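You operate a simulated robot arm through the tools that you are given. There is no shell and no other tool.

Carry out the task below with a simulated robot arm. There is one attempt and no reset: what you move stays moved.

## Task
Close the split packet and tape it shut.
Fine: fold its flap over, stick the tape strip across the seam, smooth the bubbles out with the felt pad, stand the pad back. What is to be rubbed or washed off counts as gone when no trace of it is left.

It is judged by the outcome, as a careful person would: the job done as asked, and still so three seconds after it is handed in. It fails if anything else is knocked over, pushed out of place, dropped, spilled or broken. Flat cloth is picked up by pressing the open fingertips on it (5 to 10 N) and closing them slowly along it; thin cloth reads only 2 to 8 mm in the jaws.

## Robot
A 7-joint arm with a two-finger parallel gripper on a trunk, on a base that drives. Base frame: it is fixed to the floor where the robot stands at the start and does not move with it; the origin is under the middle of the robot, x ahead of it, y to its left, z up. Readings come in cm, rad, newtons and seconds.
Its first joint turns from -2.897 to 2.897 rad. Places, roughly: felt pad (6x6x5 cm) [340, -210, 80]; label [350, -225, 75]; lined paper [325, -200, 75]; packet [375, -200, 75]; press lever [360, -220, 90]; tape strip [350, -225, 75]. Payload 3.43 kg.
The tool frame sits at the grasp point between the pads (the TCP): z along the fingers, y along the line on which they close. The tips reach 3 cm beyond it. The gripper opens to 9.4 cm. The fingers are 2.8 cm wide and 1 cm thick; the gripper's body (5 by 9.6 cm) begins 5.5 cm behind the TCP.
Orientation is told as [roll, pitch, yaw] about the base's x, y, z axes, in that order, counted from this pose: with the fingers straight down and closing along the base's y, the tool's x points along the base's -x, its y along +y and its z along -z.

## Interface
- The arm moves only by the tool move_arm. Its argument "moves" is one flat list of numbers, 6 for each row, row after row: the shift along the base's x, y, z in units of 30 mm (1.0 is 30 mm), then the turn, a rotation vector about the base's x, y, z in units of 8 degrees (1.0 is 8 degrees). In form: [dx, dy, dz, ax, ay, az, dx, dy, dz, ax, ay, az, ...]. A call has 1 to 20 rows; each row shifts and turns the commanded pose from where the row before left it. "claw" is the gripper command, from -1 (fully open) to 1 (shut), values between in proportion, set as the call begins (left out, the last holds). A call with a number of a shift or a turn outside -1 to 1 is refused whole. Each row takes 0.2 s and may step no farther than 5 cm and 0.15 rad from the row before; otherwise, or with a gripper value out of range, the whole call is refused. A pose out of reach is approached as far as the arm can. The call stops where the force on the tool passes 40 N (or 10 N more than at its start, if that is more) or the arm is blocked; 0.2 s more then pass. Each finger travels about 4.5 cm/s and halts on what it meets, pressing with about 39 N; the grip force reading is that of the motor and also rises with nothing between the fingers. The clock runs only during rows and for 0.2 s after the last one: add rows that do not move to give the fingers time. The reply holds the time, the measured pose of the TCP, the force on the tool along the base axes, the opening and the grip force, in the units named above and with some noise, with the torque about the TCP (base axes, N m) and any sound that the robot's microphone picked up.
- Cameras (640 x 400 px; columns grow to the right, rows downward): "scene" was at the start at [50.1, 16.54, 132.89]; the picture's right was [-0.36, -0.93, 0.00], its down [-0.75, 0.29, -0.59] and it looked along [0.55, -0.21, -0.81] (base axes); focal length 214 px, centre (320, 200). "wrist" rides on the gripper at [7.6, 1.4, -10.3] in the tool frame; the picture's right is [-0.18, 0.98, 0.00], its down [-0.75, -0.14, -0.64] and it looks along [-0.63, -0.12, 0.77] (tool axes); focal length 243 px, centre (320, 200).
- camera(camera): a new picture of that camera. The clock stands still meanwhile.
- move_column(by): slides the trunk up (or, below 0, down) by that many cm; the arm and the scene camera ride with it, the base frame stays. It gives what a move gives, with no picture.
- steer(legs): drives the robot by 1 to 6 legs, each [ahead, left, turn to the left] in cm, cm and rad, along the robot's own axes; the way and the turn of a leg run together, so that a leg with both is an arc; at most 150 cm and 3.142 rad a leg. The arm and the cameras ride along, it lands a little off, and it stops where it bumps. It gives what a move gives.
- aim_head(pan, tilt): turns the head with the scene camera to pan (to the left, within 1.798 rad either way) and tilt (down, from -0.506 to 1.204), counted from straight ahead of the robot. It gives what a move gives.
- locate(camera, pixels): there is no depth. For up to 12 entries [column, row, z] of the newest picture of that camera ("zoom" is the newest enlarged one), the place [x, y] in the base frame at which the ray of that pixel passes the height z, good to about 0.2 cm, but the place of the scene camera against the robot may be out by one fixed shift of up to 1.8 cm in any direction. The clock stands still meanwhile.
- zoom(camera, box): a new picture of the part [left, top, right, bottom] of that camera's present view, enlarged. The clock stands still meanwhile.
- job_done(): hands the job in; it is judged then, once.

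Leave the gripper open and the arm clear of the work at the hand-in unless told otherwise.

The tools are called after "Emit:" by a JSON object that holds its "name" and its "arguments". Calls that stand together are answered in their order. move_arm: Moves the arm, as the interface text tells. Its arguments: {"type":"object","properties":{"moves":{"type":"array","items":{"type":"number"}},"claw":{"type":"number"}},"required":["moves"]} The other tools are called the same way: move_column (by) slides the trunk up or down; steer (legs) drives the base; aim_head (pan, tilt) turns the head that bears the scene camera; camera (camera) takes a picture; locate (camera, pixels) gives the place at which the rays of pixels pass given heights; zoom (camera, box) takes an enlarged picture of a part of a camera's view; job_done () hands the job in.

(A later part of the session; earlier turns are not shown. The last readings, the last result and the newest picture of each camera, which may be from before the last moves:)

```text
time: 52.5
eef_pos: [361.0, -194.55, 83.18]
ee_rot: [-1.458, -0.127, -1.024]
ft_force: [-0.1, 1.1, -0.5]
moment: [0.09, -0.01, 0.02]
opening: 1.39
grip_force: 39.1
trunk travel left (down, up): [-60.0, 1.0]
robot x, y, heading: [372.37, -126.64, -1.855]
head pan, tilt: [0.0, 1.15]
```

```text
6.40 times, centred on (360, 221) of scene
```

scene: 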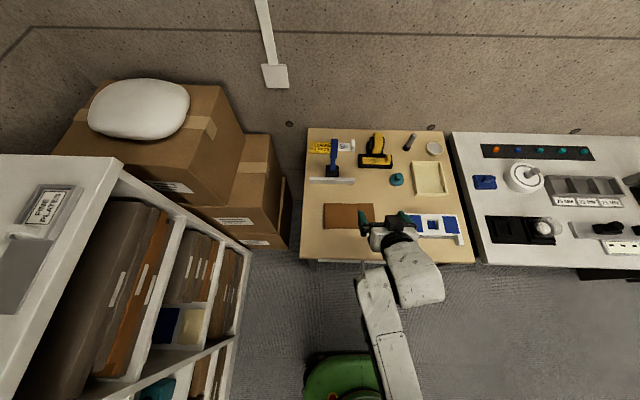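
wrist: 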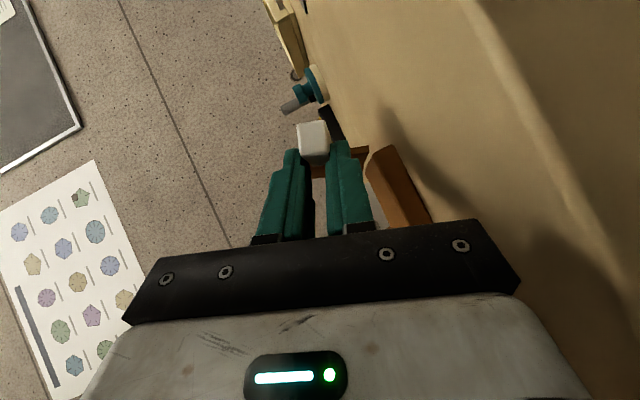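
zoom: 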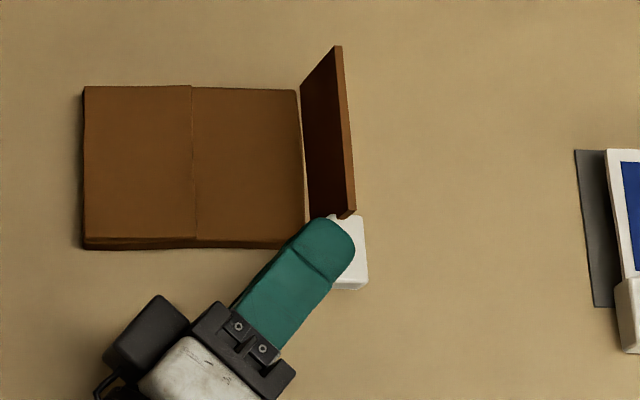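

The flap follows rigidly: the tab doesn't pivot in the pads and instead the packet slid about 0.5 cm. I'll undo that slide, lift the hinge side by about 1 cm for hand clearance, and roll on to about 88°.

Emit:
{"name": "move_arm", "arguments": {"moves": [-0.064, 0.0187, 0.133, 0, 0, 0, -0.064, 0.0187, 0.133, 0, 0, 0, 0.1487, -0.0436, 0.0227, 0.281, 0.96, 0]}}

Emit:
{"name": "zoom", "arguments": {"camera": "scene", "box": [310, 190, 410, 252]}}

Emit:
{"name": "camera", "arguments": {"camera": "wrist"}}

```text
time: 53.4
eef_pos: [360.93, -194.56, 84.02]
ee_rot: [-1.554, -0.024, -1.018]
ft_force: [0.6, -1.2, -0.8]
moment: [0.04, -0.07, -0.07]
opening: 1.4
grip_force: 39.1
trunk travel left (down, up): [-60.0, 1.0]
robot x, y, heading: [372.95, -126.3, -1.86]
head pan, tilt: [0.0, 1.15]
```

```text
6.40 times, centred on (360, 221) of scene
```

zoom: 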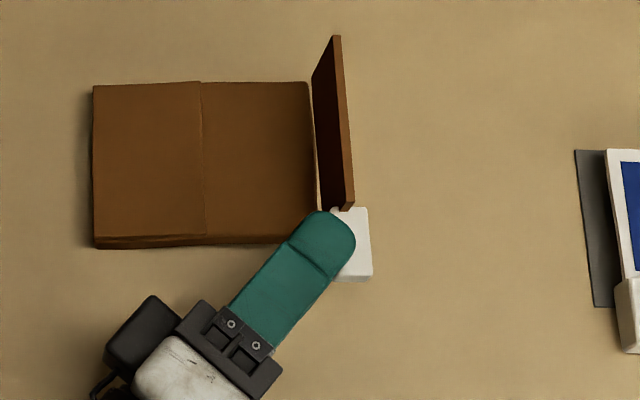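

```text
taken
```

wrist: 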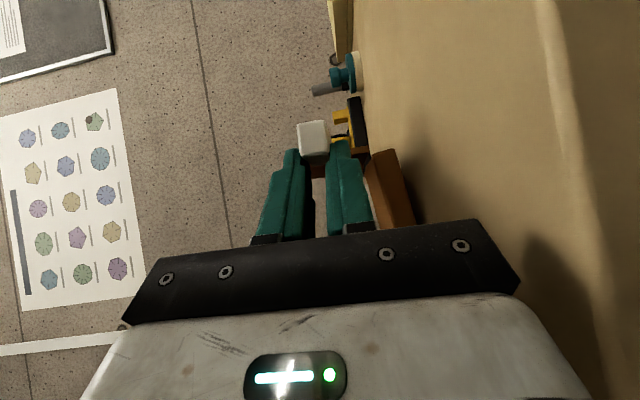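

The packet is back where it was, with the hinge side slightly raised. I'll roll two more steps to about 104° with a little extra lift.

Emit:
{"name": "move_arm", "arguments": {"moves": [0.1369, -0.0401, 0.035, 0.281, 0.96, 0, 0.1225, -0.0359, 0.05, 0.281, 0.96, 0]}}

Emit:
{"name": "zoom", "arguments": {"camera": "scene", "box": [310, 190, 410, 252]}}

Emit:
{"name": "camera", "arguments": {"camera": "wrist"}}

```text
time: 54.0
eef_pos: [361.94, -194.82, 84.6]
ee_rot: [-1.727, 0.148, -1.028]
ft_force: [0.2, 6.9, 15.8]
moment: [1.3, -1.63, 0.57]
opening: 1.39
grip_force: 38.5
trunk travel left (down, up): [-60.0, 1.0]
robot x, y, heading: [372.42, -126.76, -1.853]
head pan, tilt: [0.0, 1.15]
stopped in row 2: the force on the tool passed its limit at 48 N (the readings are from after the stop); the commanded pose is now the measured one
```

```text
6.40 times, centred on (360, 221) of scene
```

zoom: 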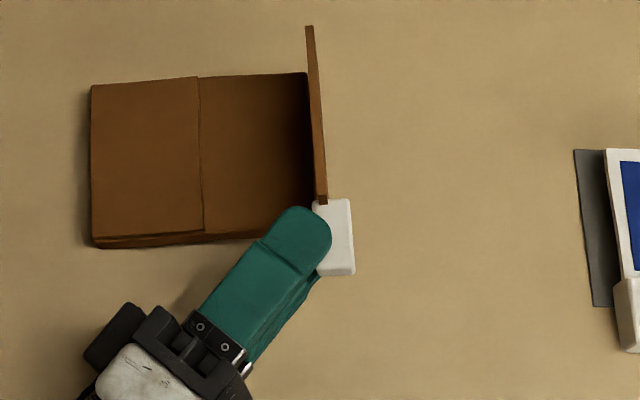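

```text
taken
```

wrist: 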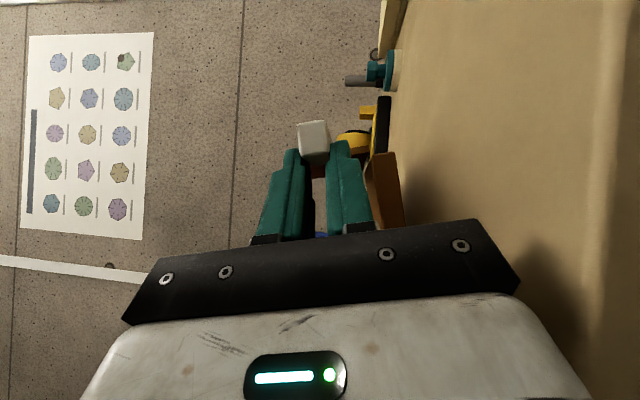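

The roll reached about 102°, then the back of the hand touched the desk at 48 N and the move stopped. The flap is past upright now. I'll ease up 3 mm and open the fingers slowly in steps, so the tab rides down on the lower finger.

Emit:
{"name": "move_arm", "arguments": {"moves": [0, 0, 0.1, 0, 0, 0]}}

Emit:
{"name": "move_arm", "arguments": {"moves": [0, 0, 0, 0, 0, 0], "claw": 0.6}}

Emit:
{"name": "zoom", "arguments": {"camera": "scene", "box": [310, 190, 410, 252]}}

Emit:
{"name": "camera", "arguments": {"camera": "wrist"}}

```text
time: 54.4
eef_pos: [361.73, -194.83, 84.78]
ee_rot: [-1.722, 0.152, -1.028]
ft_force: [0.7, 0.1, -1.7]
moment: [0.19, -0.06, 0.02]
opening: 1.41
grip_force: 38.3
trunk travel left (down, up): [-60.0, 1.0]
robot x, y, heading: [373.15, -126.66, -1.858]
head pan, tilt: [0.0, 1.15]
```

```text
time: 54.8
eef_pos: [361.86, -194.73, 84.76]
ee_rot: [-1.724, 0.149, -1.028]
ft_force: [0.0, -1.0, -0.8]
moment: [0.03, -0.03, -0.01]
opening: 1.95
grip_force: 0.6
trunk travel left (down, up): [-60.0, 1.0]
robot x, y, heading: [372.83, -126.49, -1.851]
head pan, tilt: [0.0, 1.15]
```

```text
6.40 times, centred on (360, 221) of scene
```

zoom: 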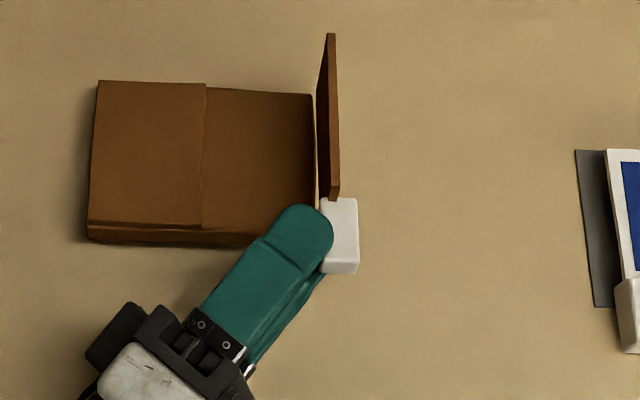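

```text
taken
```

wrist: 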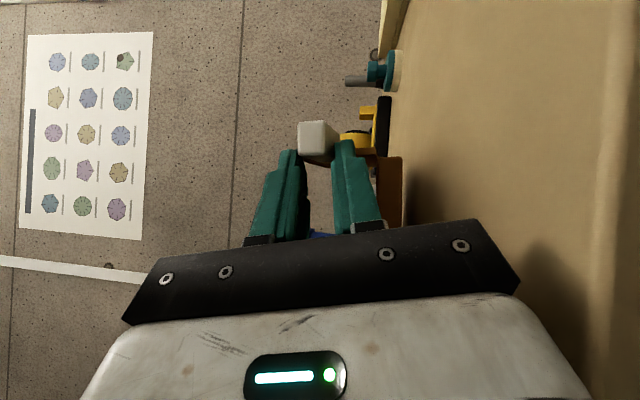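

The grip is loose now and the packet has begun to settle. I'll wait a moment and look again.

Emit:
{"name": "move_arm", "arguments": {"moves": [0, 0, 0, 0, 0, 0, 0, 0, 0, 0, 0, 0]}}

Emit:
{"name": "zoom", "arguments": {"camera": "scene", "box": [310, 190, 410, 252]}}

Emit:
{"name": "zoom", "arguments": {"camera": "wrist", "box": [220, 80, 460, 230]}}

```text
time: 55.4
eef_pos: [361.83, -194.86, 84.73]
ee_rot: [-1.723, 0.151, -1.028]
ft_force: [-0.2, -0.2, -0.7]
moment: [0.04, -0.02, -0.02]
opening: 1.94
grip_force: 0.9
trunk travel left (down, up): [-60.0, 1.0]
robot x, y, heading: [372.85, -126.19, -1.854]
head pan, tilt: [0.0, 1.15]
```

```text
6.40 times, centred on (360, 221) of scene
```

zoom: 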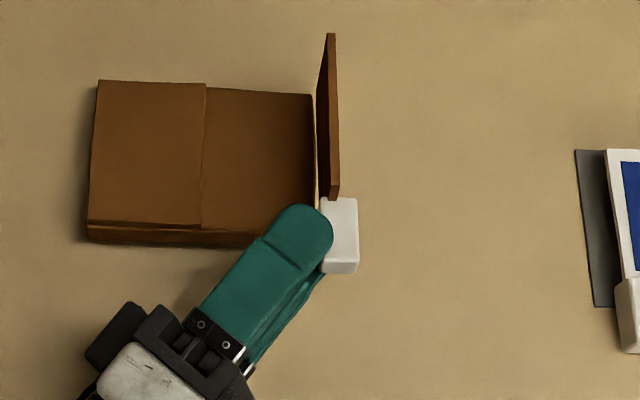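

```text
2.67 times, centred on (340, 155) of wrist
```

zoom: 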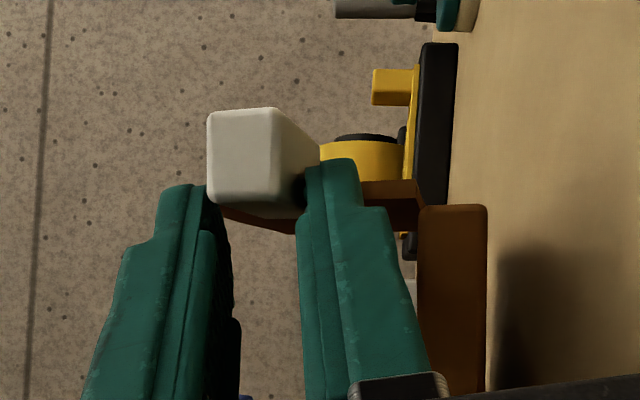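

The tab now rests on the lower finger as planned. I'll continue opening in small steps to lower it.

Emit:
{"name": "move_arm", "arguments": {"moves": [0, 0, 0, 0, 0, 0, 0, 0, 0, 0, 0, 0], "claw": 0.35}}

Emit:
{"name": "zoom", "arguments": {"camera": "scene", "box": [310, 190, 410, 252]}}

Emit:
{"name": "zoom", "arguments": {"camera": "wrist", "box": [220, 80, 460, 230]}}

```text
time: 56.0
eef_pos: [361.89, -194.91, 84.83]
ee_rot: [-1.724, 0.149, -1.027]
ft_force: [-0.3, -0.2, -0.2]
moment: [0.01, -0.05, 0.01]
opening: 3.12
grip_force: 0.9
trunk travel left (down, up): [-60.0, 1.0]
robot x, y, heading: [372.26, -126.84, -1.858]
head pan, tilt: [0.0, 1.15]
```

```text
6.40 times, centred on (360, 221) of scene
```

zoom: 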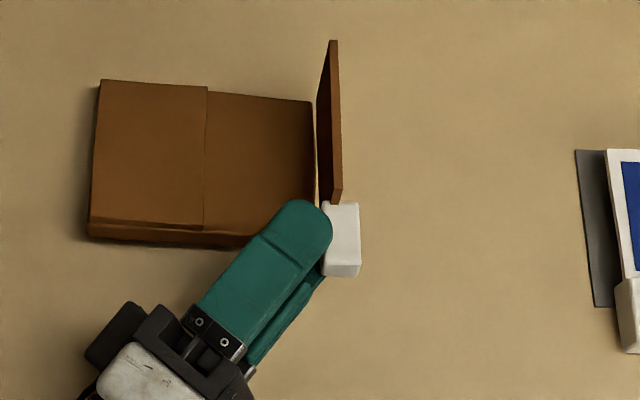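

```text
2.67 times, centred on (340, 155) of wrist
```

zoom: 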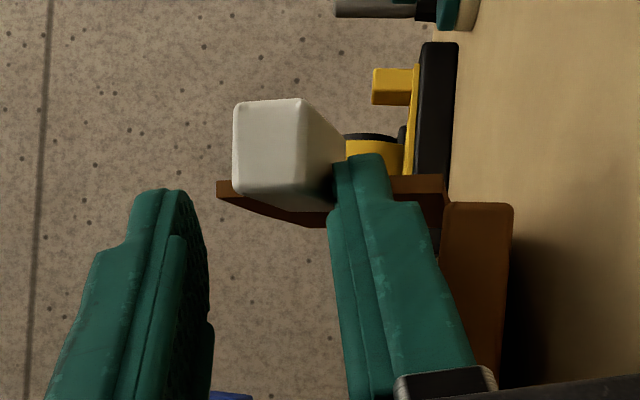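

The flap looks about upright (≈90°). I'll nudge the hand 0.9 cm toward +u while the tab rests on the lower finger, so the flap leans toward closing.

Emit:
{"name": "move_arm", "arguments": {"moves": [0.144, -0.042, 0, 0, 0, 0, 0.144, -0.042, 0, 0, 0, 0]}}

Emit:
{"name": "zoom", "arguments": {"camera": "scene", "box": [310, 190, 410, 252]}}

Emit:
{"name": "zoom", "arguments": {"camera": "wrist", "box": [220, 80, 460, 230]}}

```text
time: 56.5
eef_pos: [362.69, -195.15, 84.77]
ee_rot: [-1.724, 0.15, -1.026]
ft_force: [0.3, 0.0, -0.7]
moment: [0.06, -0.06, -0.03]
opening: 3.11
grip_force: 0.7
trunk travel left (down, up): [-60.0, 1.0]
robot x, y, heading: [372.75, -126.75, -1.855]
head pan, tilt: [0.0, 1.15]
```

```text
6.40 times, centred on (360, 221) of scene
```

zoom: 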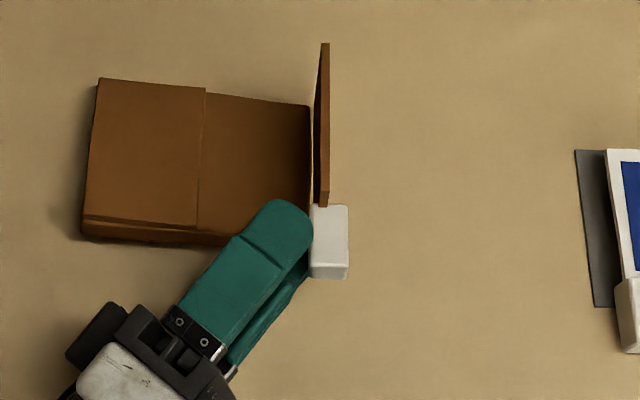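

```text
2.67 times, centred on (340, 155) of wrist
```

zoom: 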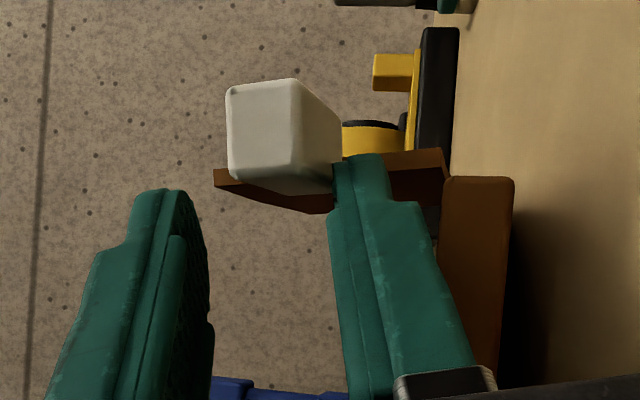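

It leans further toward closing. I'll open more, which lowers it another ~1.2 cm, while drifting +u a bit to keep the lean.

Emit:
{"name": "move_arm", "arguments": {"moves": [0.1, -0.029, 0, 0, 0, 0, 0.1, -0.029, 0, 0, 0, 0], "claw": -0.15}}

Emit:
{"name": "zoom", "arguments": {"camera": "scene", "box": [310, 190, 410, 252]}}

Emit:
{"name": "zoom", "arguments": {"camera": "wrist", "box": [220, 80, 460, 230]}}

```text
time: 57.1
eef_pos: [363.33, -195.34, 84.76]
ee_rot: [-1.725, 0.149, -1.024]
ft_force: [0.6, 0.0, -0.9]
moment: [0.02, -0.03, -0.01]
opening: 5.45
grip_force: 0.4
trunk travel left (down, up): [-60.0, 1.0]
robot x, y, heading: [372.5, -126.72, -1.854]
head pan, tilt: [0.0, 1.15]
```

```text
6.40 times, centred on (360, 221) of scene
```

zoom: 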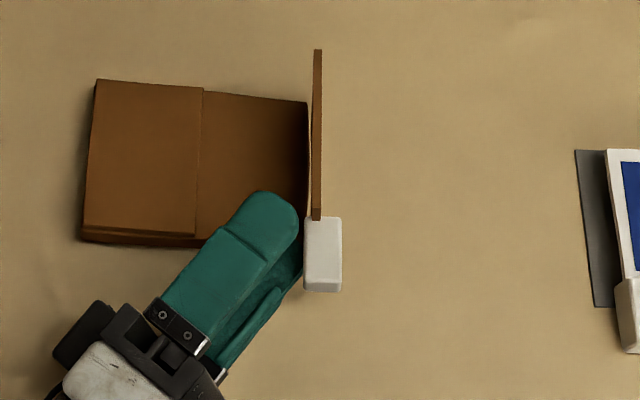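

```text
2.67 times, centred on (340, 155) of wrist
```

zoom: 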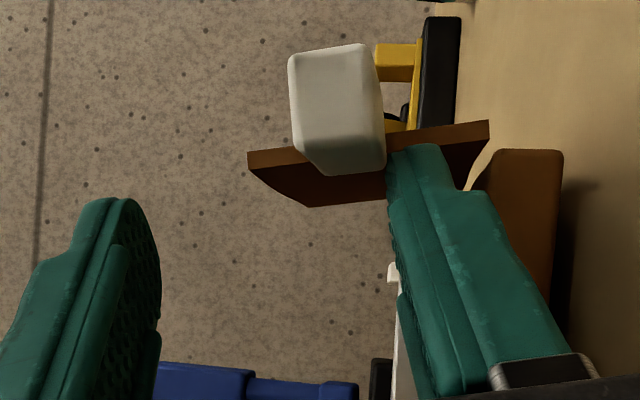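

The packet is nearly down and the flap is still upright, leaning slightly toward closing. I'll open fully while drifting +u once more.

Emit:
{"name": "move_arm", "arguments": {"moves": [0.1, -0.029, 0, 0, 0, 0, 0.1, -0.029, 0, 0, 0, 0, 0, 0, 0, 0, 0, 0], "claw": -0.7}}

Emit:
{"name": "zoom", "arguments": {"camera": "scene", "box": [310, 190, 410, 252]}}

Emit:
{"name": "zoom", "arguments": {"camera": "wrist", "box": [220, 60, 540, 260]}}

```text
time: 58.0
eef_pos: [364.0, -195.45, 84.7]
ee_rot: [-1.724, 0.15, -1.029]
ft_force: [0.4, -0.4, 0.2]
moment: [0.02, -0.02, 0.0]
opening: 8.02
grip_force: 0.2
trunk travel left (down, up): [-60.0, 1.0]
robot x, y, heading: [372.53, -126.31, -1.854]
head pan, tilt: [0.0, 1.15]
```

```text
6.40 times, centred on (360, 221) of scene
```

zoom: 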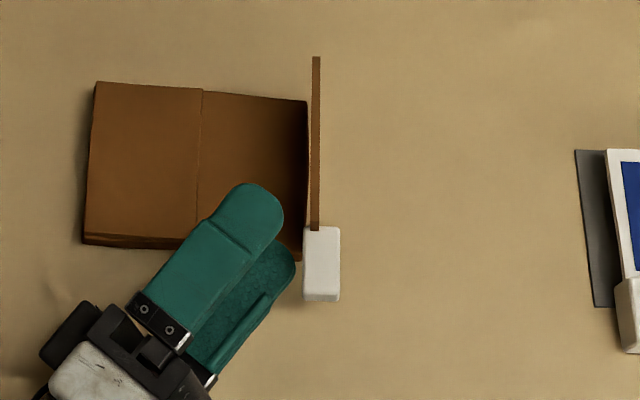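

```text
2.00 times, centred on (380, 160) of wrist
```

zoom: 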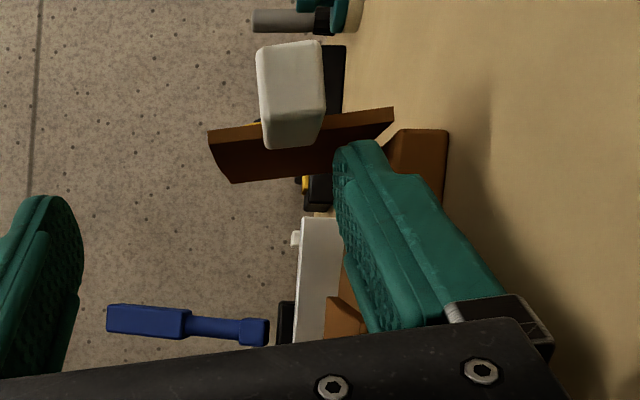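

The flap stands by itself just past upright, so the hinge has some friction. I'll withdraw the hand along its own axis, away from the tab.

Emit:
{"name": "move_arm", "arguments": {"moves": [0.42, 0.265, 0, 0, 0, 0, 0.42, 0.265, 0, 0, 0, 0, 0.836, 0.53, 0.1, 0, 0, 0, 0.2, 0.8, 0.6, 0, 0, 0]}}

Emit:
{"name": "zoom", "arguments": {"camera": "scene", "box": [300, 180, 420, 255]}}

Emit:
{"name": "camera", "arguments": {"camera": "wrist"}}

```text
time: 59.0
eef_pos: [369.58, -189.98, 86.95]
ee_rot: [-1.725, 0.149, -1.028]
ft_force: [1.1, 0.5, -0.4]
moment: [0.04, 0.01, -0.01]
opening: 7.98
grip_force: 0.0
trunk travel left (down, up): [-60.0, 1.0]
robot x, y, heading: [372.44, -126.21, -1.857]
head pan, tilt: [0.0, 1.15]
```

```text
5.33 times, centred on (360, 218) of scene
```

zoom: 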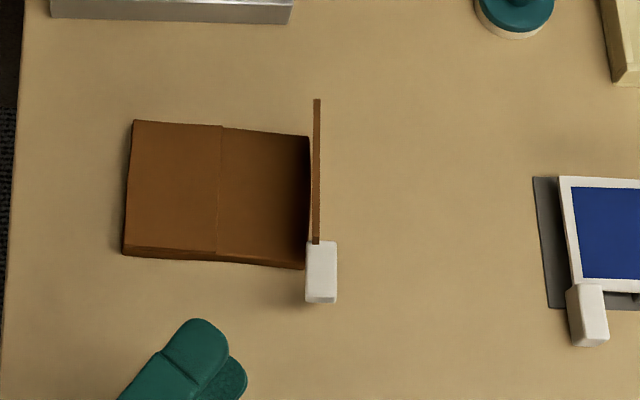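

```text
taken
```

wrist: 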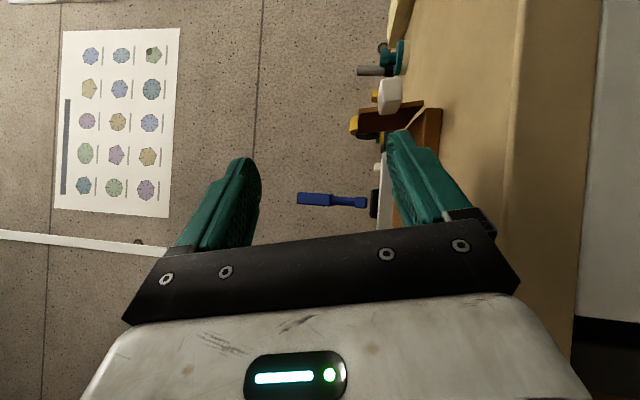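

The flap stays upright. I'll raise the hand, undo the roll and the pitch so the fingers point straight down, and close them.

Emit:
{"name": "move_arm", "arguments": {"moves": [0, 0.3, 1, 0, 0, 0, 0, 0.3, 1, 0, 0, 0, 0, 0, 1, 0, 0, 0, 0, 0, 1, 0, 0, 0, 0, 0, 0, -0.281, -0.96, 0, 0, 0, 0, -0.281, -0.96, 0, 0, 0, 0, -0.281, -0.96, 0, 0, 0, 0, -0.281, -0.96, 0, 0, 0, 0, -0.281, -0.96, 0, 0, 0, 0, -0.281, -0.96, 0, 0, 0, 0, -0.281, -0.96, 0, 0, 0, 0, -0.281, -0.96, 0, 0, 0, 0, -0.281, -0.96, 0, 0, 0, 0, -0.281, -0.96, 0, 0, 0, 0, -0.281, -0.96, 0, 0, 0, 0, -0.281, -0.96, 0], "claw": 1}}

Emit:
{"name": "move_arm", "arguments": {"moves": [0, 0, 0, 0.96, -0.281, 0, 0, 0, 0, 0.96, -0.281, 0, 0, 0, 0, 0.96, -0.281, 0, 0, 0, 0, 0.96, -0.281, 0, 0, 0, 0, 0.96, -0.281, 0, 0, 0, 0, 0.96, -0.281, 0]}}

Emit:
{"name": "camera", "arguments": {"camera": "scene"}}

Emit:
{"name": "camera", "arguments": {"camera": "wrist"}}

```text
time: 62.4
eef_pos: [369.57, -188.15, 99.0]
ee_rot: [-0.157, -0.833, -1.753]
ft_force: [-0.6, -0.1, -0.7]
moment: [-0.02, 0.01, 0.02]
opening: 0.0
grip_force: 33.0
trunk travel left (down, up): [-60.0, 1.0]
robot x, y, heading: [372.62, -126.57, -1.855]
head pan, tilt: [0.0, 1.15]
```

```text
time: 63.8
eef_pos: [368.59, -185.37, 96.89]
ee_rot: [-0.125, -0.056, -1.774]
ft_force: [-5.0, -1.5, 0.1]
moment: [0.1, -0.38, -0.02]
opening: 0.0
grip_force: 32.5
out of reach, approached as far as the arm can: row 5, 6
trunk travel left (down, up): [-60.0, 1.0]
robot x, y, heading: [372.76, -126.74, -1.857]
head pan, tilt: [0.0, 1.15]
```

```text
taken
```

scene: 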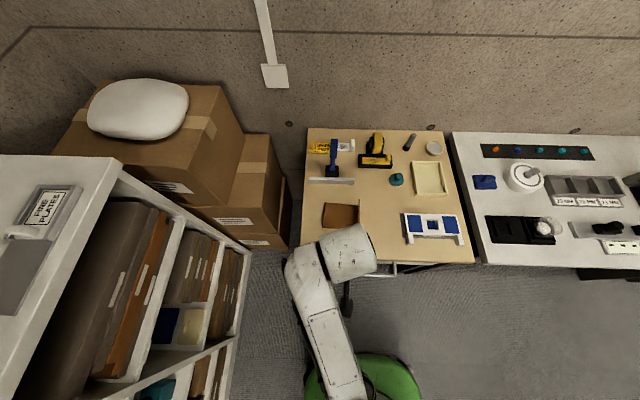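

```text
taken
```

wrist: 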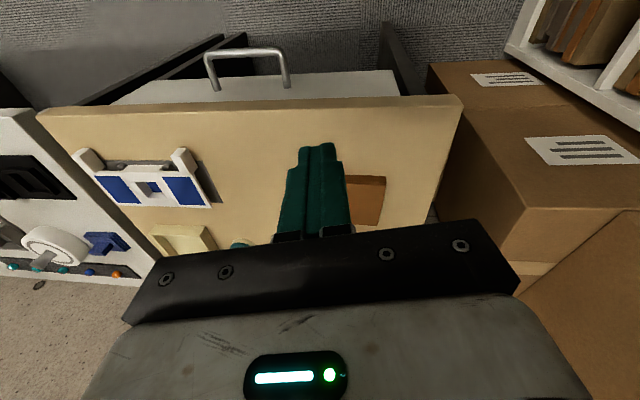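

The hand is at its near limit. I'll move forward to the right side of the flap, still high, and square the orientation.

Emit:
{"name": "move_arm", "arguments": {"moves": [-0.89, -0.667, 0, 0.105, -0.48, -0.29, -0.89, -0.667, 0, 0.105, -0.48, -0.29, -0.89, -0.667, 0, 0, 0, 0, -0.89, -0.667, 0, 0, 0, 0, -0.89, -0.667, 0, 0, 0, 0, -0.89, -0.667, 0, 0, 0, 0]}}

Emit:
{"name": "camera", "arguments": {"camera": "scene"}}

Emit:
{"name": "camera", "arguments": {"camera": "wrist"}}

```text
time: 65.2
eef_pos: [352.5, -197.47, 96.97]
ee_rot: [-0.003, 0.009, -1.863]
ft_force: [-0.5, -0.1, 0.4]
moment: [0.02, 0.01, -0.02]
opening: 0.0
grip_force: 32.6
trunk travel left (down, up): [-60.0, 1.0]
robot x, y, heading: [372.39, -126.19, -1.854]
head pan, tilt: [0.0, 1.15]
```

```text
taken
```

scene: 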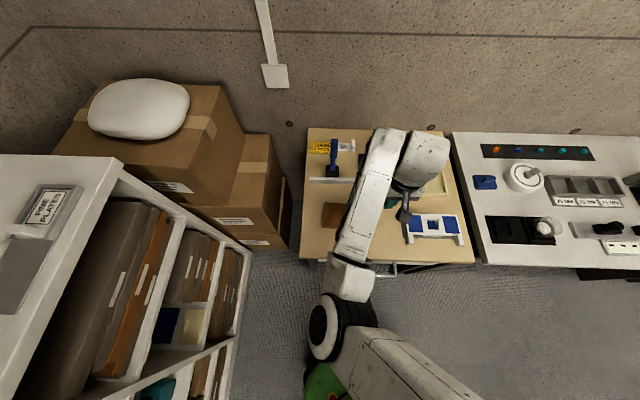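

```text
taken
```

wrist: 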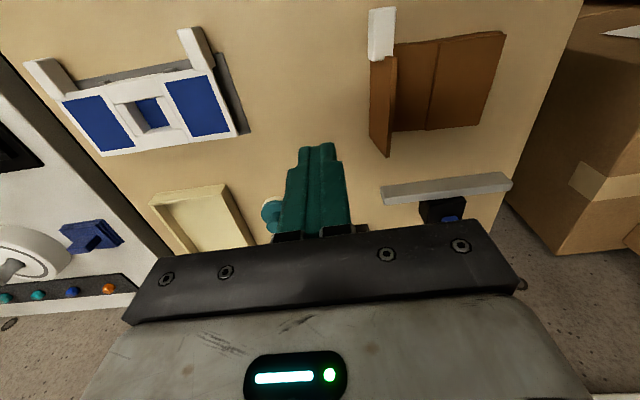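

The wrist view shows the flap standing at (380,100) with the packet to its right. I'll locate the packet corners at the true heights.

Emit:
{"name": "zoom", "arguments": {"camera": "wrist", "box": [350, 0, 530, 170]}}

Emit:
{"name": "locate", "arguments": {"camera": "wrist", "pixels": [[395, 45, 79.6], [391, 133, 79.6], [438, 40, 79.8], [428, 130, 79.8], [508, 31, 79.8], [484, 124, 79.8], [370, 60, 85], [388, 156, 85], [371, 140, 85], [387, 10, 84]]}}

```text
2.35 times, centred on (440, 85) of wrist
```

zoom: 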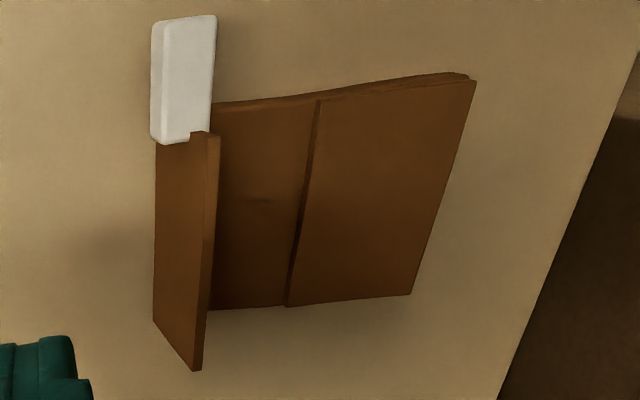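

```text
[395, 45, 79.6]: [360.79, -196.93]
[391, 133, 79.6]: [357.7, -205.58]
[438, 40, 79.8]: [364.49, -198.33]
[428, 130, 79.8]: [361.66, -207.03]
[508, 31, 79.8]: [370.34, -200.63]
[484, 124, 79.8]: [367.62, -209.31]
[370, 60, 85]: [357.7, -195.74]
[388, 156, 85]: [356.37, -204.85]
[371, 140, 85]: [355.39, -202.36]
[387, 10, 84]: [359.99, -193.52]
```

Correcting the pixel mapping (the crop was wider): the hinge line runs at (370,62)–(369,136), and the flap's top edge at (393,56)–(389,157).

Emit:
{"name": "locate", "arguments": {"camera": "wrist", "pixels": [[370, 62, 79.4], [369, 136, 79.4], [393, 56, 85], [389, 157, 85], [439, 42.5, 79.8], [426, 129.6, 79.8], [504, 32, 79.8], [478, 124.5, 79.8], [393, 56, 84.5], [389, 157, 84.5]]}}

```text
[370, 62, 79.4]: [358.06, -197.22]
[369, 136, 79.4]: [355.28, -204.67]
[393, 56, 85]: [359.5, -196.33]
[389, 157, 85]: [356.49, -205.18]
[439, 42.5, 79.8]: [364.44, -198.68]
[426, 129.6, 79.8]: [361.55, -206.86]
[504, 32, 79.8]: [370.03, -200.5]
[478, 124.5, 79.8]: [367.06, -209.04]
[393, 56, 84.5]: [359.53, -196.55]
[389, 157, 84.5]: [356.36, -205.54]
```

The flap leans about 100°. I'll bring the closed fingers down on its right side to z≈86.3 (tips ≈83.3), at the packet's middle depth.

Emit:
{"name": "move_arm", "arguments": {"moves": [0.43, -0.89, -0.5, 0, 0, 0, 0, 0, -1, 0, 0, 0, 0, 0, -1, 0, 0, 0, 0, 0, -1, 0, 0, 0]}}

Emit:
{"name": "camera", "arguments": {"camera": "wrist"}}

```text
time: 66.2
eef_pos: [353.74, -200.1, 86.26]
ee_rot: [-0.001, 0.007, -1.863]
ft_force: [0.1, -0.9, 0.6]
moment: [0.01, -0.03, -0.02]
opening: 0.0
grip_force: 32.7
trunk travel left (down, up): [-60.0, 1.0]
robot x, y, heading: [372.66, -126.62, -1.855]
head pan, tilt: [0.0, 1.15]
```

```text
taken
```

wrist: 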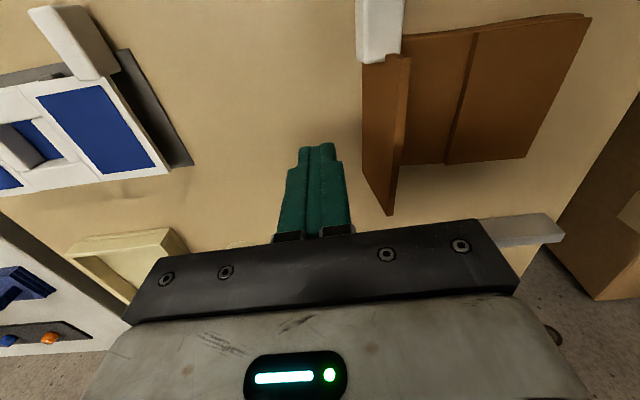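

Now I'll push the flap toward +u over the packet, descending slightly.

Emit:
{"name": "move_arm", "arguments": {"moves": [0.32, -0.0937, 0, 0, 0, 0, 0.32, -0.0937, 0, 0, 0, 0, 0.32, -0.0937, 0, 0, 0, 0, 0.32, -0.0937, -0.1, 0, 0, 0, 0.32, -0.0937, -0.1, 0, 0, 0, 0.32, -0.0937, -0.1, 0, 0, 0]}}

Emit:
{"name": "camera", "arguments": {"camera": "wrist"}}

Emit:
{"name": "zoom", "arguments": {"camera": "scene", "box": [300, 180, 420, 255]}}

```text
time: 67.5
eef_pos: [359.57, -201.78, 85.49]
ee_rot: [0.0, 0.009, -1.865]
ft_force: [0.1, 0.2, 0.2]
moment: [0.03, 0.02, -0.01]
opening: 0.0
grip_force: 33.0
trunk travel left (down, up): [-60.0, 1.0]
robot x, y, heading: [372.44, -126.49, -1.857]
head pan, tilt: [0.0, 1.15]
```

```text
taken
```

wrist: 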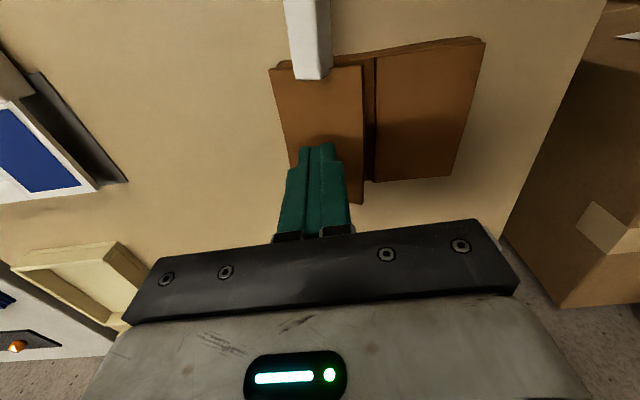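

```text
5.33 times, centred on (360, 218) of scene
```

zoom: 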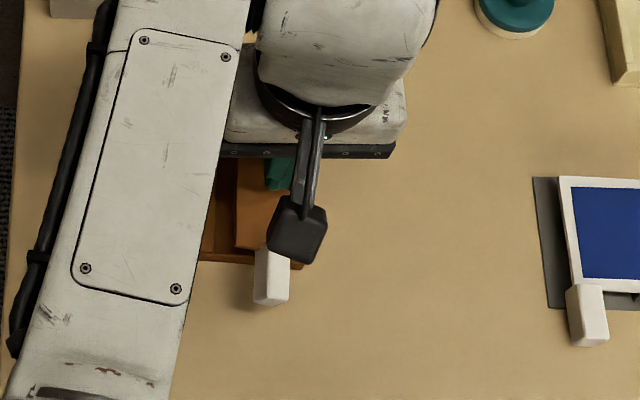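

The flap is folding over without moving the packet. I'll go on toward +u and down to press it flat.

Emit:
{"name": "move_arm", "arguments": {"moves": [0.2, -0.0585, -0.13, 0, 0, 0, 0.2, -0.0585, -0.16, 0, 0, 0, 0.16, -0.047, -0.16, 0, 0, 0, 0.1, -0.029, -0.16, 0, 0, 0, 0, 0, -0.16, 0, 0, 0]}}

Emit:
{"name": "camera", "arguments": {"camera": "wrist"}}

```text
time: 68.8
eef_pos: [361.48, -202.46, 83.13]
ee_rot: [-0.002, 0.007, -1.864]
ft_force: [0.7, 2.1, 6.9]
moment: [-0.03, -0.02, 0.06]
opening: 0.02
grip_force: 32.5
trunk travel left (down, up): [-60.0, 1.0]
robot x, y, heading: [372.42, -126.78, -1.856]
head pan, tilt: [0.0, 1.15]
```

```text
taken
```

wrist: 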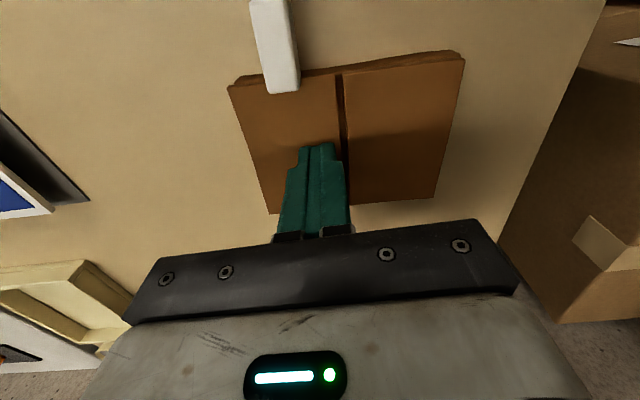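

The flap reads 6.9 N of contact and lies flat. I'll press slightly more, then lift off and look.

Emit:
{"name": "move_arm", "arguments": {"moves": [0, 0, -0.04, 0, 0, 0]}}

Emit:
{"name": "move_arm", "arguments": {"moves": [0, 0, 0.2, 0, 0, 0, 0, 0, 1, 0, 0, 0, -0.5, 0.5, 1, 0, 0, 0, -0.8, 0.5, 1, 0, 0, 0]}}

Emit:
{"name": "camera", "arguments": {"camera": "wrist"}}

Emit:
{"name": "zoom", "arguments": {"camera": "wrist", "box": [330, 0, 520, 140]}}

```text
time: 69.2
eef_pos: [361.56, -202.41, 83.21]
ee_rot: [-0.001, 0.006, -1.862]
ft_force: [2.7, 5.4, 21.8]
moment: [-0.04, -0.03, 0.04]
opening: 0.01
grip_force: 33.2
trunk travel left (down, up): [-60.0, 1.0]
robot x, y, heading: [373.0, -126.81, -1.857]
head pan, tilt: [0.0, 1.15]
```

```text
time: 70.2
eef_pos: [357.62, -199.45, 92.55]
ee_rot: [-0.002, 0.009, -1.863]
ft_force: [0.1, -0.8, -0.5]
moment: [0.0, 0.03, 0.03]
opening: 0.0
grip_force: 32.5
trunk travel left (down, up): [-60.0, 1.0]
robot x, y, heading: [372.99, -126.8, -1.854]
head pan, tilt: [0.0, 1.15]
```

```text
taken
```

wrist: 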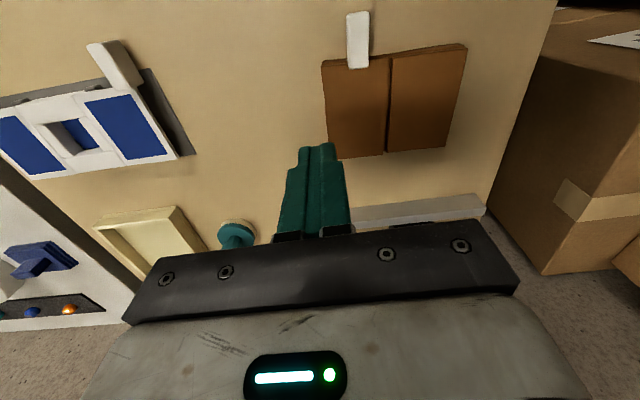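

```text
2.86 times, centred on (425, 70) of wrist
```

zoom: 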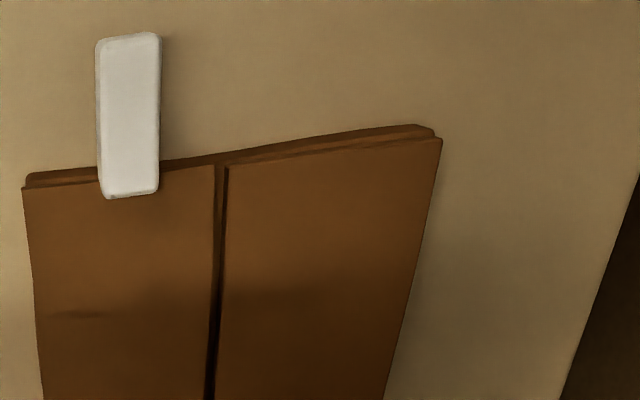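

The flap is folded over and stays, with the seam visible as a dark line between the panels. Next is the tape strip. I'll raise the hand and drive 17 cm forward so the strip is in comfortable reach.

Emit:
{"name": "move_arm", "arguments": {"moves": [0, 0, 1, 0, 0, 0, 0, 0, 1, 0, 0, 0, 0, 0, 1, 0, 0, 0, 0, 0, 1, 0, 0, 0, 0, 0, 0.5, 0, 0, 0], "claw": 0.06}}

Emit:
{"name": "steer", "arguments": {"legs": [[17, 0, 0]]}}

Emit:
{"name": "camera", "arguments": {"camera": "wrist"}}

Emit:
{"name": "camera", "arguments": {"camera": "scene"}}

```text
time: 71.3
eef_pos: [357.7, -199.43, 106.17]
ee_rot: [-0.002, 0.007, -1.865]
ft_force: [0.3, 0.0, 0.2]
moment: [0.04, 0.02, -0.02]
opening: 4.43
grip_force: 0.0
trunk travel left (down, up): [-60.0, 1.0]
robot x, y, heading: [372.4, -126.55, -1.854]
head pan, tilt: [0.0, 1.15]
```

```text
time: 72.8
eef_pos: [352.74, -215.81, 106.14]
ee_rot: [-0.002, 0.011, -1.865]
ft_force: [-0.5, 1.2, 0.3]
moment: [-0.04, 0.01, 0.0]
opening: 4.43
grip_force: 0.1
trunk travel left (down, up): [-60.0, 1.0]
robot x, y, heading: [367.53, -142.63, -1.859]
head pan, tilt: [0.0, 1.15]
```

```text
taken
```

wrist: 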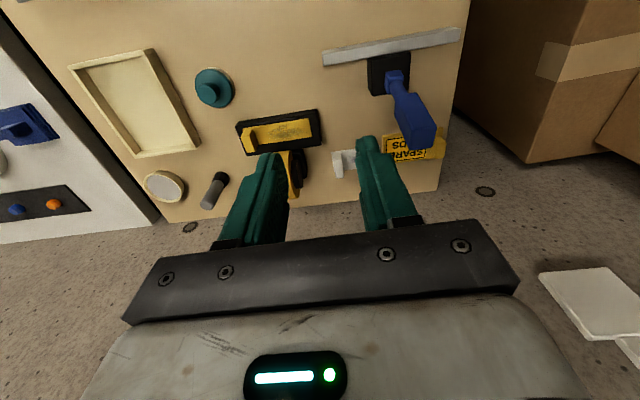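

```text
taken
```

scene: 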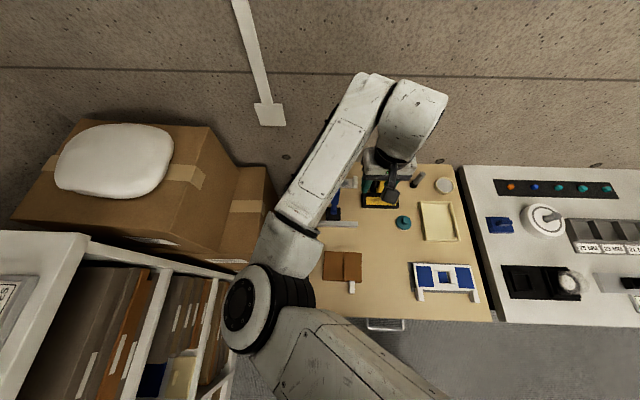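

I'll zoom on the strip and its tab in the wrist view at (240–320, 110–155).

Emit:
{"name": "zoom", "arguments": {"camera": "wrist", "box": [220, 90, 348, 170]}}

Emit:
{"name": "locate", "arguments": {"camera": "zoom", "pixels": [[82, 170, 78.2], [95, 270, 79.5], [500, 95, 79.5], [515, 250, 78.2]]}}

```text
5.00 times, centred on (284, 130) of wrist
```

zoom: 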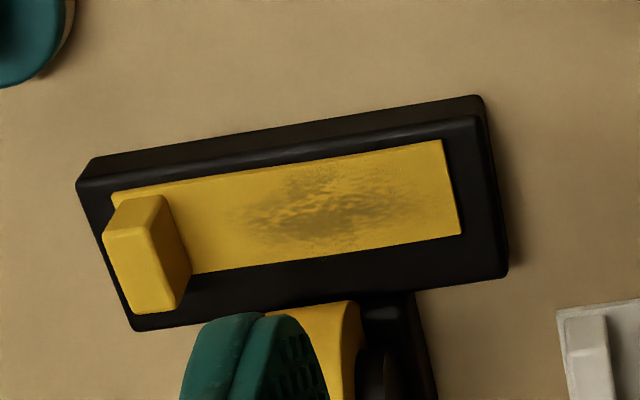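

```text
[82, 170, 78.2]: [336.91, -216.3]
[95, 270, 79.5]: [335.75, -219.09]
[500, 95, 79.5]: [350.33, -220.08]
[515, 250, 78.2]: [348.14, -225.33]
```

I'll triangulate the tab. First I'll get its ray now, then move closer and look again.

Emit:
{"name": "locate", "arguments": {"camera": "zoom", "pixels": [[103, 237, 81], [150, 227, 81], [185, 302, 81], [130, 313, 81], [113, 195, 79.5], [445, 140, 79.5], [461, 235, 79.5], [192, 274, 79.5], [103, 237, 82], [185, 302, 82]]}}

Emit:
{"name": "move_arm", "arguments": {"moves": [-0.7, 0.45, -1, 0, 0, 0, -0.7, 0.45, -1, 0, 0, 0, -0.7, 0.45, -1, 0, 0, 0, -0.7, 0.45, -0.5, 0, 0, 0]}}

Emit:
{"name": "camera", "arguments": {"camera": "wrist"}}

```text
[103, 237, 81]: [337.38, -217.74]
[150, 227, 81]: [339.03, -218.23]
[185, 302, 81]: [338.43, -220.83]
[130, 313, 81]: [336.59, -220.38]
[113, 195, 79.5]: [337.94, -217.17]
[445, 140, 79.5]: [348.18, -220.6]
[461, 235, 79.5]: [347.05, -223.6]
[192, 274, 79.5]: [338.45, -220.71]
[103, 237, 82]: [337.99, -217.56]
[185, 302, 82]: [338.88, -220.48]
```

```text
time: 73.8
eef_pos: [344.44, -210.28, 95.7]
ee_rot: [-0.003, 0.007, -1.865]
ft_force: [0.5, 0.5, 0.0]
moment: [0.03, -0.01, 0.03]
opening: 4.42
grip_force: 0.0
trunk travel left (down, up): [-60.0, 1.0]
robot x, y, heading: [367.71, -142.83, -1.854]
head pan, tilt: [0.0, 1.15]
```

```text
taken
```

wrist: 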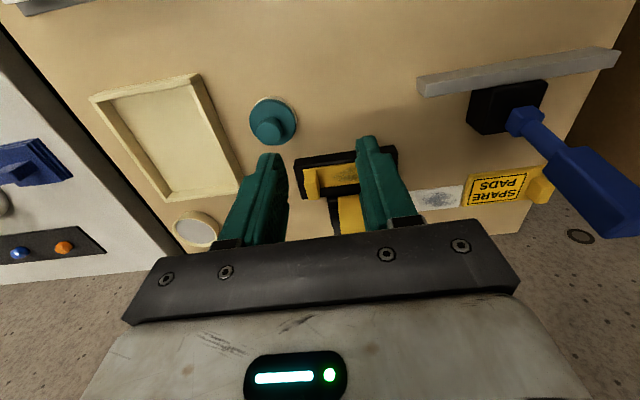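

The tab is now between the fingers at about (310,183). I'll zoom in.

Emit:
{"name": "zoom", "arguments": {"camera": "wrist", "box": [275, 140, 403, 220]}}

Emit:
{"name": "locate", "arguments": {"camera": "zoom", "pixels": [[140, 150, 82], [195, 140, 82], [140, 150, 81], [145, 290, 82], [145, 290, 81]]}}

```text
5.00 times, centred on (339, 180) of wrist
```

zoom: 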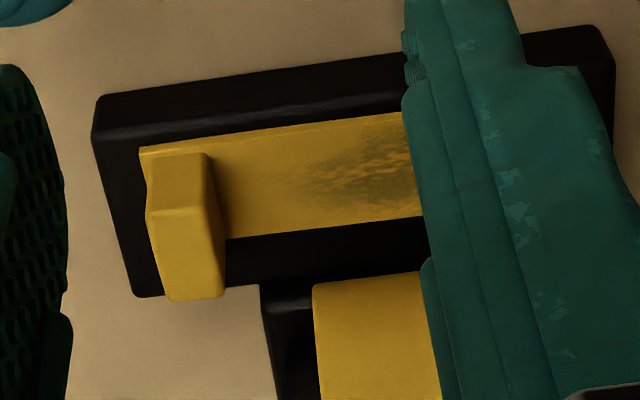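

```text
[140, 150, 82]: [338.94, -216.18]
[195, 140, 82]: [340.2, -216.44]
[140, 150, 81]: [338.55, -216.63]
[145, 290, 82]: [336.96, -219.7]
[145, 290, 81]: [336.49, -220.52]
```

I'll locate the tab's top corners in this closer view for triangulation.

Emit:
{"name": "locate", "arguments": {"camera": "zoom", "pixels": [[147, 215, 81], [147, 215, 82], [147, 215, 83], [205, 205, 82], [225, 297, 82], [225, 297, 83], [170, 302, 82], [140, 148, 79.5], [140, 148, 80.5], [228, 237, 79.5], [92, 132, 78.2], [610, 95, 79.5]]}}

```text
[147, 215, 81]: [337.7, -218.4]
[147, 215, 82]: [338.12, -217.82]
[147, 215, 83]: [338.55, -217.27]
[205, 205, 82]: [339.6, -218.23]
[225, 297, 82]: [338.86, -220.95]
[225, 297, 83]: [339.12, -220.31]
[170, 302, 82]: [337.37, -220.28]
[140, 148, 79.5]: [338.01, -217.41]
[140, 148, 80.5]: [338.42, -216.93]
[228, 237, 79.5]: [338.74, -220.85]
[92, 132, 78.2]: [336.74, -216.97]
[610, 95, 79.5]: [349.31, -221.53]
```

Triangulation gives: strip tab top at z≈82.7, strip surface at ≈80.2, tab centre (338.7,-218.9), and the strip 10.6 x 3 cm running along +u. I'll move above the tab at z≈90.

Emit:
{"name": "move_arm", "arguments": {"moves": [-0.475, -0.717, 0, 0, 0, 0, -0.475, -0.717, 0, 0, 0, 0, -0.475, -0.717, -0.5, 0, 0, 0, -0.475, -0.717, -0.5, 0, 0, 0, 0, 0, -0.9, 0, 0, 0]}}

Emit:
{"name": "camera", "arguments": {"camera": "wrist"}}

```text
time: 75.0
eef_pos: [338.77, -218.88, 90.05]
ee_rot: [-0.001, 0.009, -1.865]
ft_force: [0.3, 0.4, 0.4]
moment: [-0.01, -0.03, -0.02]
opening: 4.41
grip_force: 0.0
trunk travel left (down, up): [-60.0, 1.0]
robot x, y, heading: [367.94, -142.87, -1.858]
head pan, tilt: [0.0, 1.15]
```

```text
taken
```

wrist: 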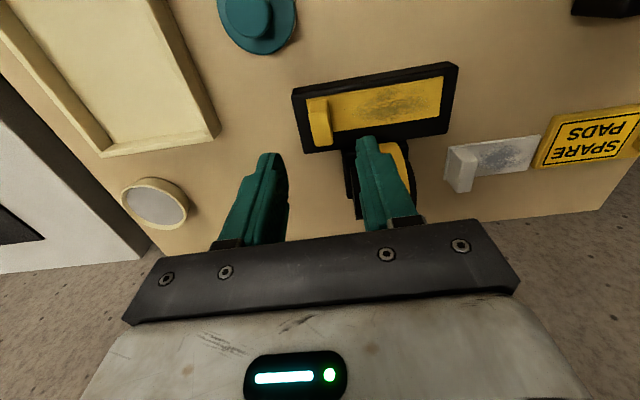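

The tab lines up with the gripper centre at (321,122). I'll check that the tape roll and its holder clear the left finger's path.

Emit:
{"name": "zoom", "arguments": {"camera": "wrist", "box": [280, 50, 472, 210]}}

Emit:
{"name": "locate", "arguments": {"camera": "wrist", "pixels": [[345, 152, 79], [345, 152, 82], [310, 155, 79.5], [449, 134, 79.5], [412, 150, 82], [412, 150, 85], [311, 98, 80.2], [332, 145, 82.7], [311, 108, 82.7]]}}

```text
2.50 times, centred on (376, 130) of wrist
```

zoom: 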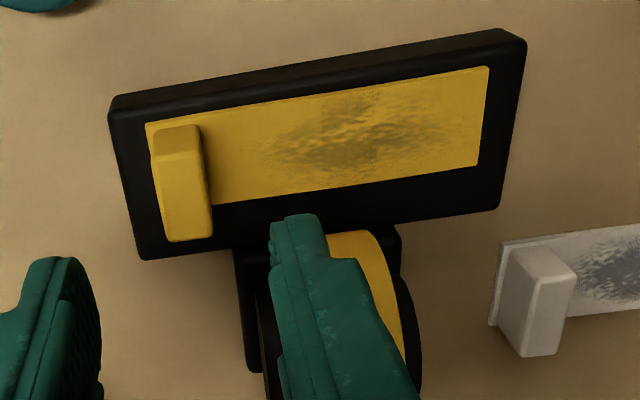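

```text
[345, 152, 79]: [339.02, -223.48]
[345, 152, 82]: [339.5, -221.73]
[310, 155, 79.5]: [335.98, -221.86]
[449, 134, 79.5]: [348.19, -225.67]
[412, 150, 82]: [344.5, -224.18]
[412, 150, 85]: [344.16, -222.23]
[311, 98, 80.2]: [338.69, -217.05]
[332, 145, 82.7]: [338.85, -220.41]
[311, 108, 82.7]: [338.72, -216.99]
```

The holder stays behind the base, clear of the fingers. I'll descend to z≈83.8 (tips just above the strip) and close on the tab.

Emit:
{"name": "move_arm", "arguments": {"moves": [-0.01, -0.05, -1, 0, 0, 0, 0, 0, -0.8, 0, 0, 0, 0, 0, -0.28, 0, 0, 0]}}

Emit:
{"name": "camera", "arguments": {"camera": "wrist"}}

```text
time: 75.8
eef_pos: [338.82, -219.01, 83.68]
ee_rot: [0.0, 0.009, -1.869]
ft_force: [-0.1, 0.5, -0.3]
moment: [-0.01, 0.01, -0.01]
opening: 4.44
grip_force: 0.0
trunk travel left (down, up): [-60.0, 1.0]
robot x, y, heading: [368.04, -142.87, -1.858]
head pan, tilt: [0.0, 1.15]
```

```text
taken
```

wrist: 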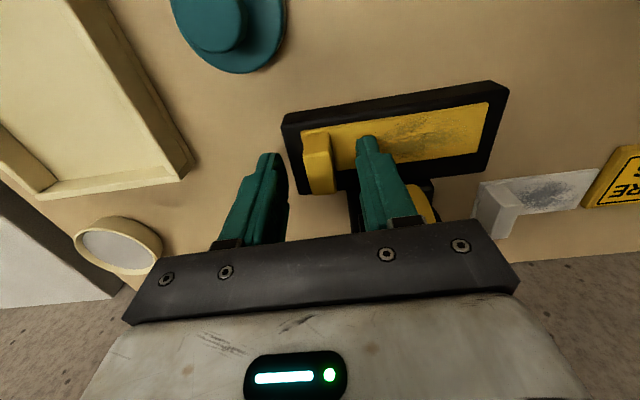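

The tab sits centred between the fingers at (319,163), with no contact force. I'll close.

Emit:
{"name": "move_arm", "arguments": {"moves": [0, 0, 0, 0, 0, 0, 0, 0, 0, 0, 0, 0, 0, 0, 0, 0, 0, 0, 0, 0, 0, 0, 0, 0], "claw": 1}}

Emit:
{"name": "camera", "arguments": {"camera": "wrist"}}

```text
time: 76.8
eef_pos: [338.63, -218.93, 83.75]
ee_rot: [-0.001, 0.009, -1.867]
ft_force: [0.1, -0.6, -0.2]
moment: [0.02, -0.02, 0.02]
opening: 1.34
grip_force: 38.5
trunk travel left (down, up): [-60.0, 1.0]
robot x, y, heading: [368.07, -142.86, -1.857]
head pan, tilt: [0.0, 1.15]
```

```text
taken
```

wrist: 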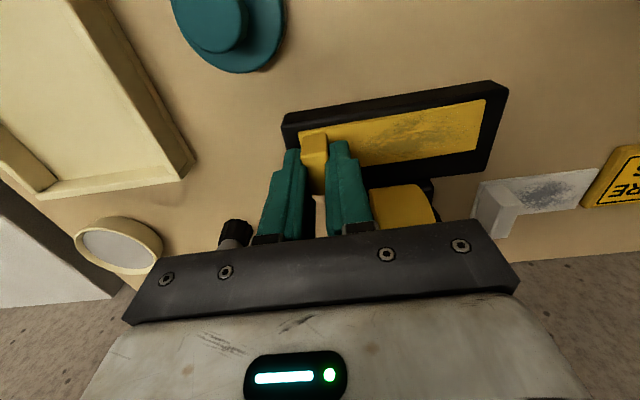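

Gripped at 1.34 cm. I'll lift straight up by 2 cm and check that the strip comes along without the dispenser.

Emit:
{"name": "move_arm", "arguments": {"moves": [0, 0, 0.2, 0, 0, 0, 0, 0, 0.25, 0, 0, 0, 0, 0, 0.25, 0, 0, 0]}}

Emit:
{"name": "camera", "arguments": {"camera": "wrist"}}

```text
time: 77.6
eef_pos: [338.67, -219.03, 85.84]
ee_rot: [0.0, 0.009, -1.865]
ft_force: [-0.7, -0.3, -0.7]
moment: [0.0, 0.01, 0.03]
opening: 1.35
grip_force: 38.5
trunk travel left (down, up): [-60.0, 1.0]
robot x, y, heading: [367.76, -143.11, -1.861]
head pan, tilt: [0.0, 1.15]
```

```text
taken
```

wrist: 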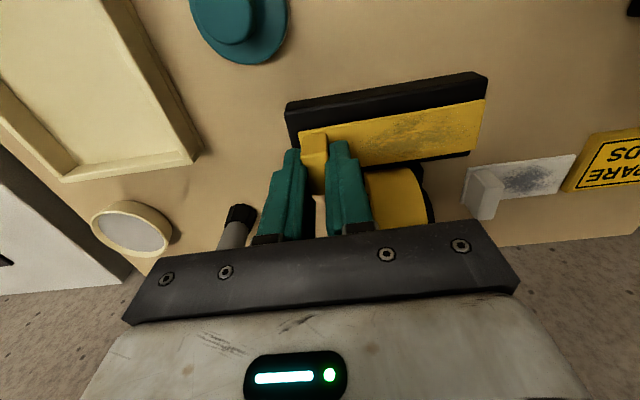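

The strip came off cleanly and is stiff in the grip. I'll measure its corners relative to the gripper; its plane should now be at z≈82.3.

Emit:
{"name": "zoom", "arguments": {"camera": "wrist", "box": [290, 80, 500, 211]}}

Emit:
{"name": "locate", "arguments": {"camera": "wrist", "pixels": [[485, 99, 82.3], [472, 150, 82.3], [300, 132, 82.3], [358, 164, 82.3]]}}

```text
3.05 times, centred on (395, 146) of wrist
```

zoom: 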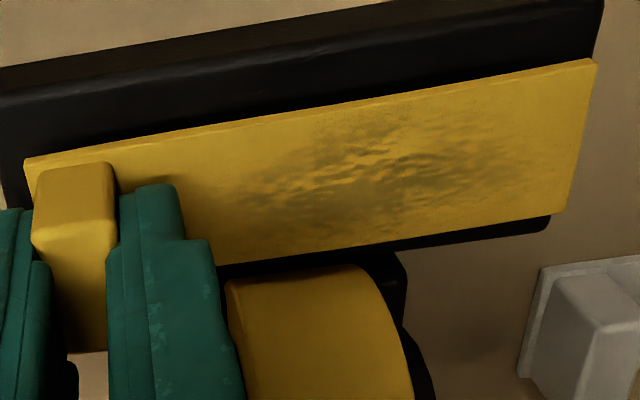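

```text
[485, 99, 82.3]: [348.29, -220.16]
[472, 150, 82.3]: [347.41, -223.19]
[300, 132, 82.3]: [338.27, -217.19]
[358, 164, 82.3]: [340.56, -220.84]
```

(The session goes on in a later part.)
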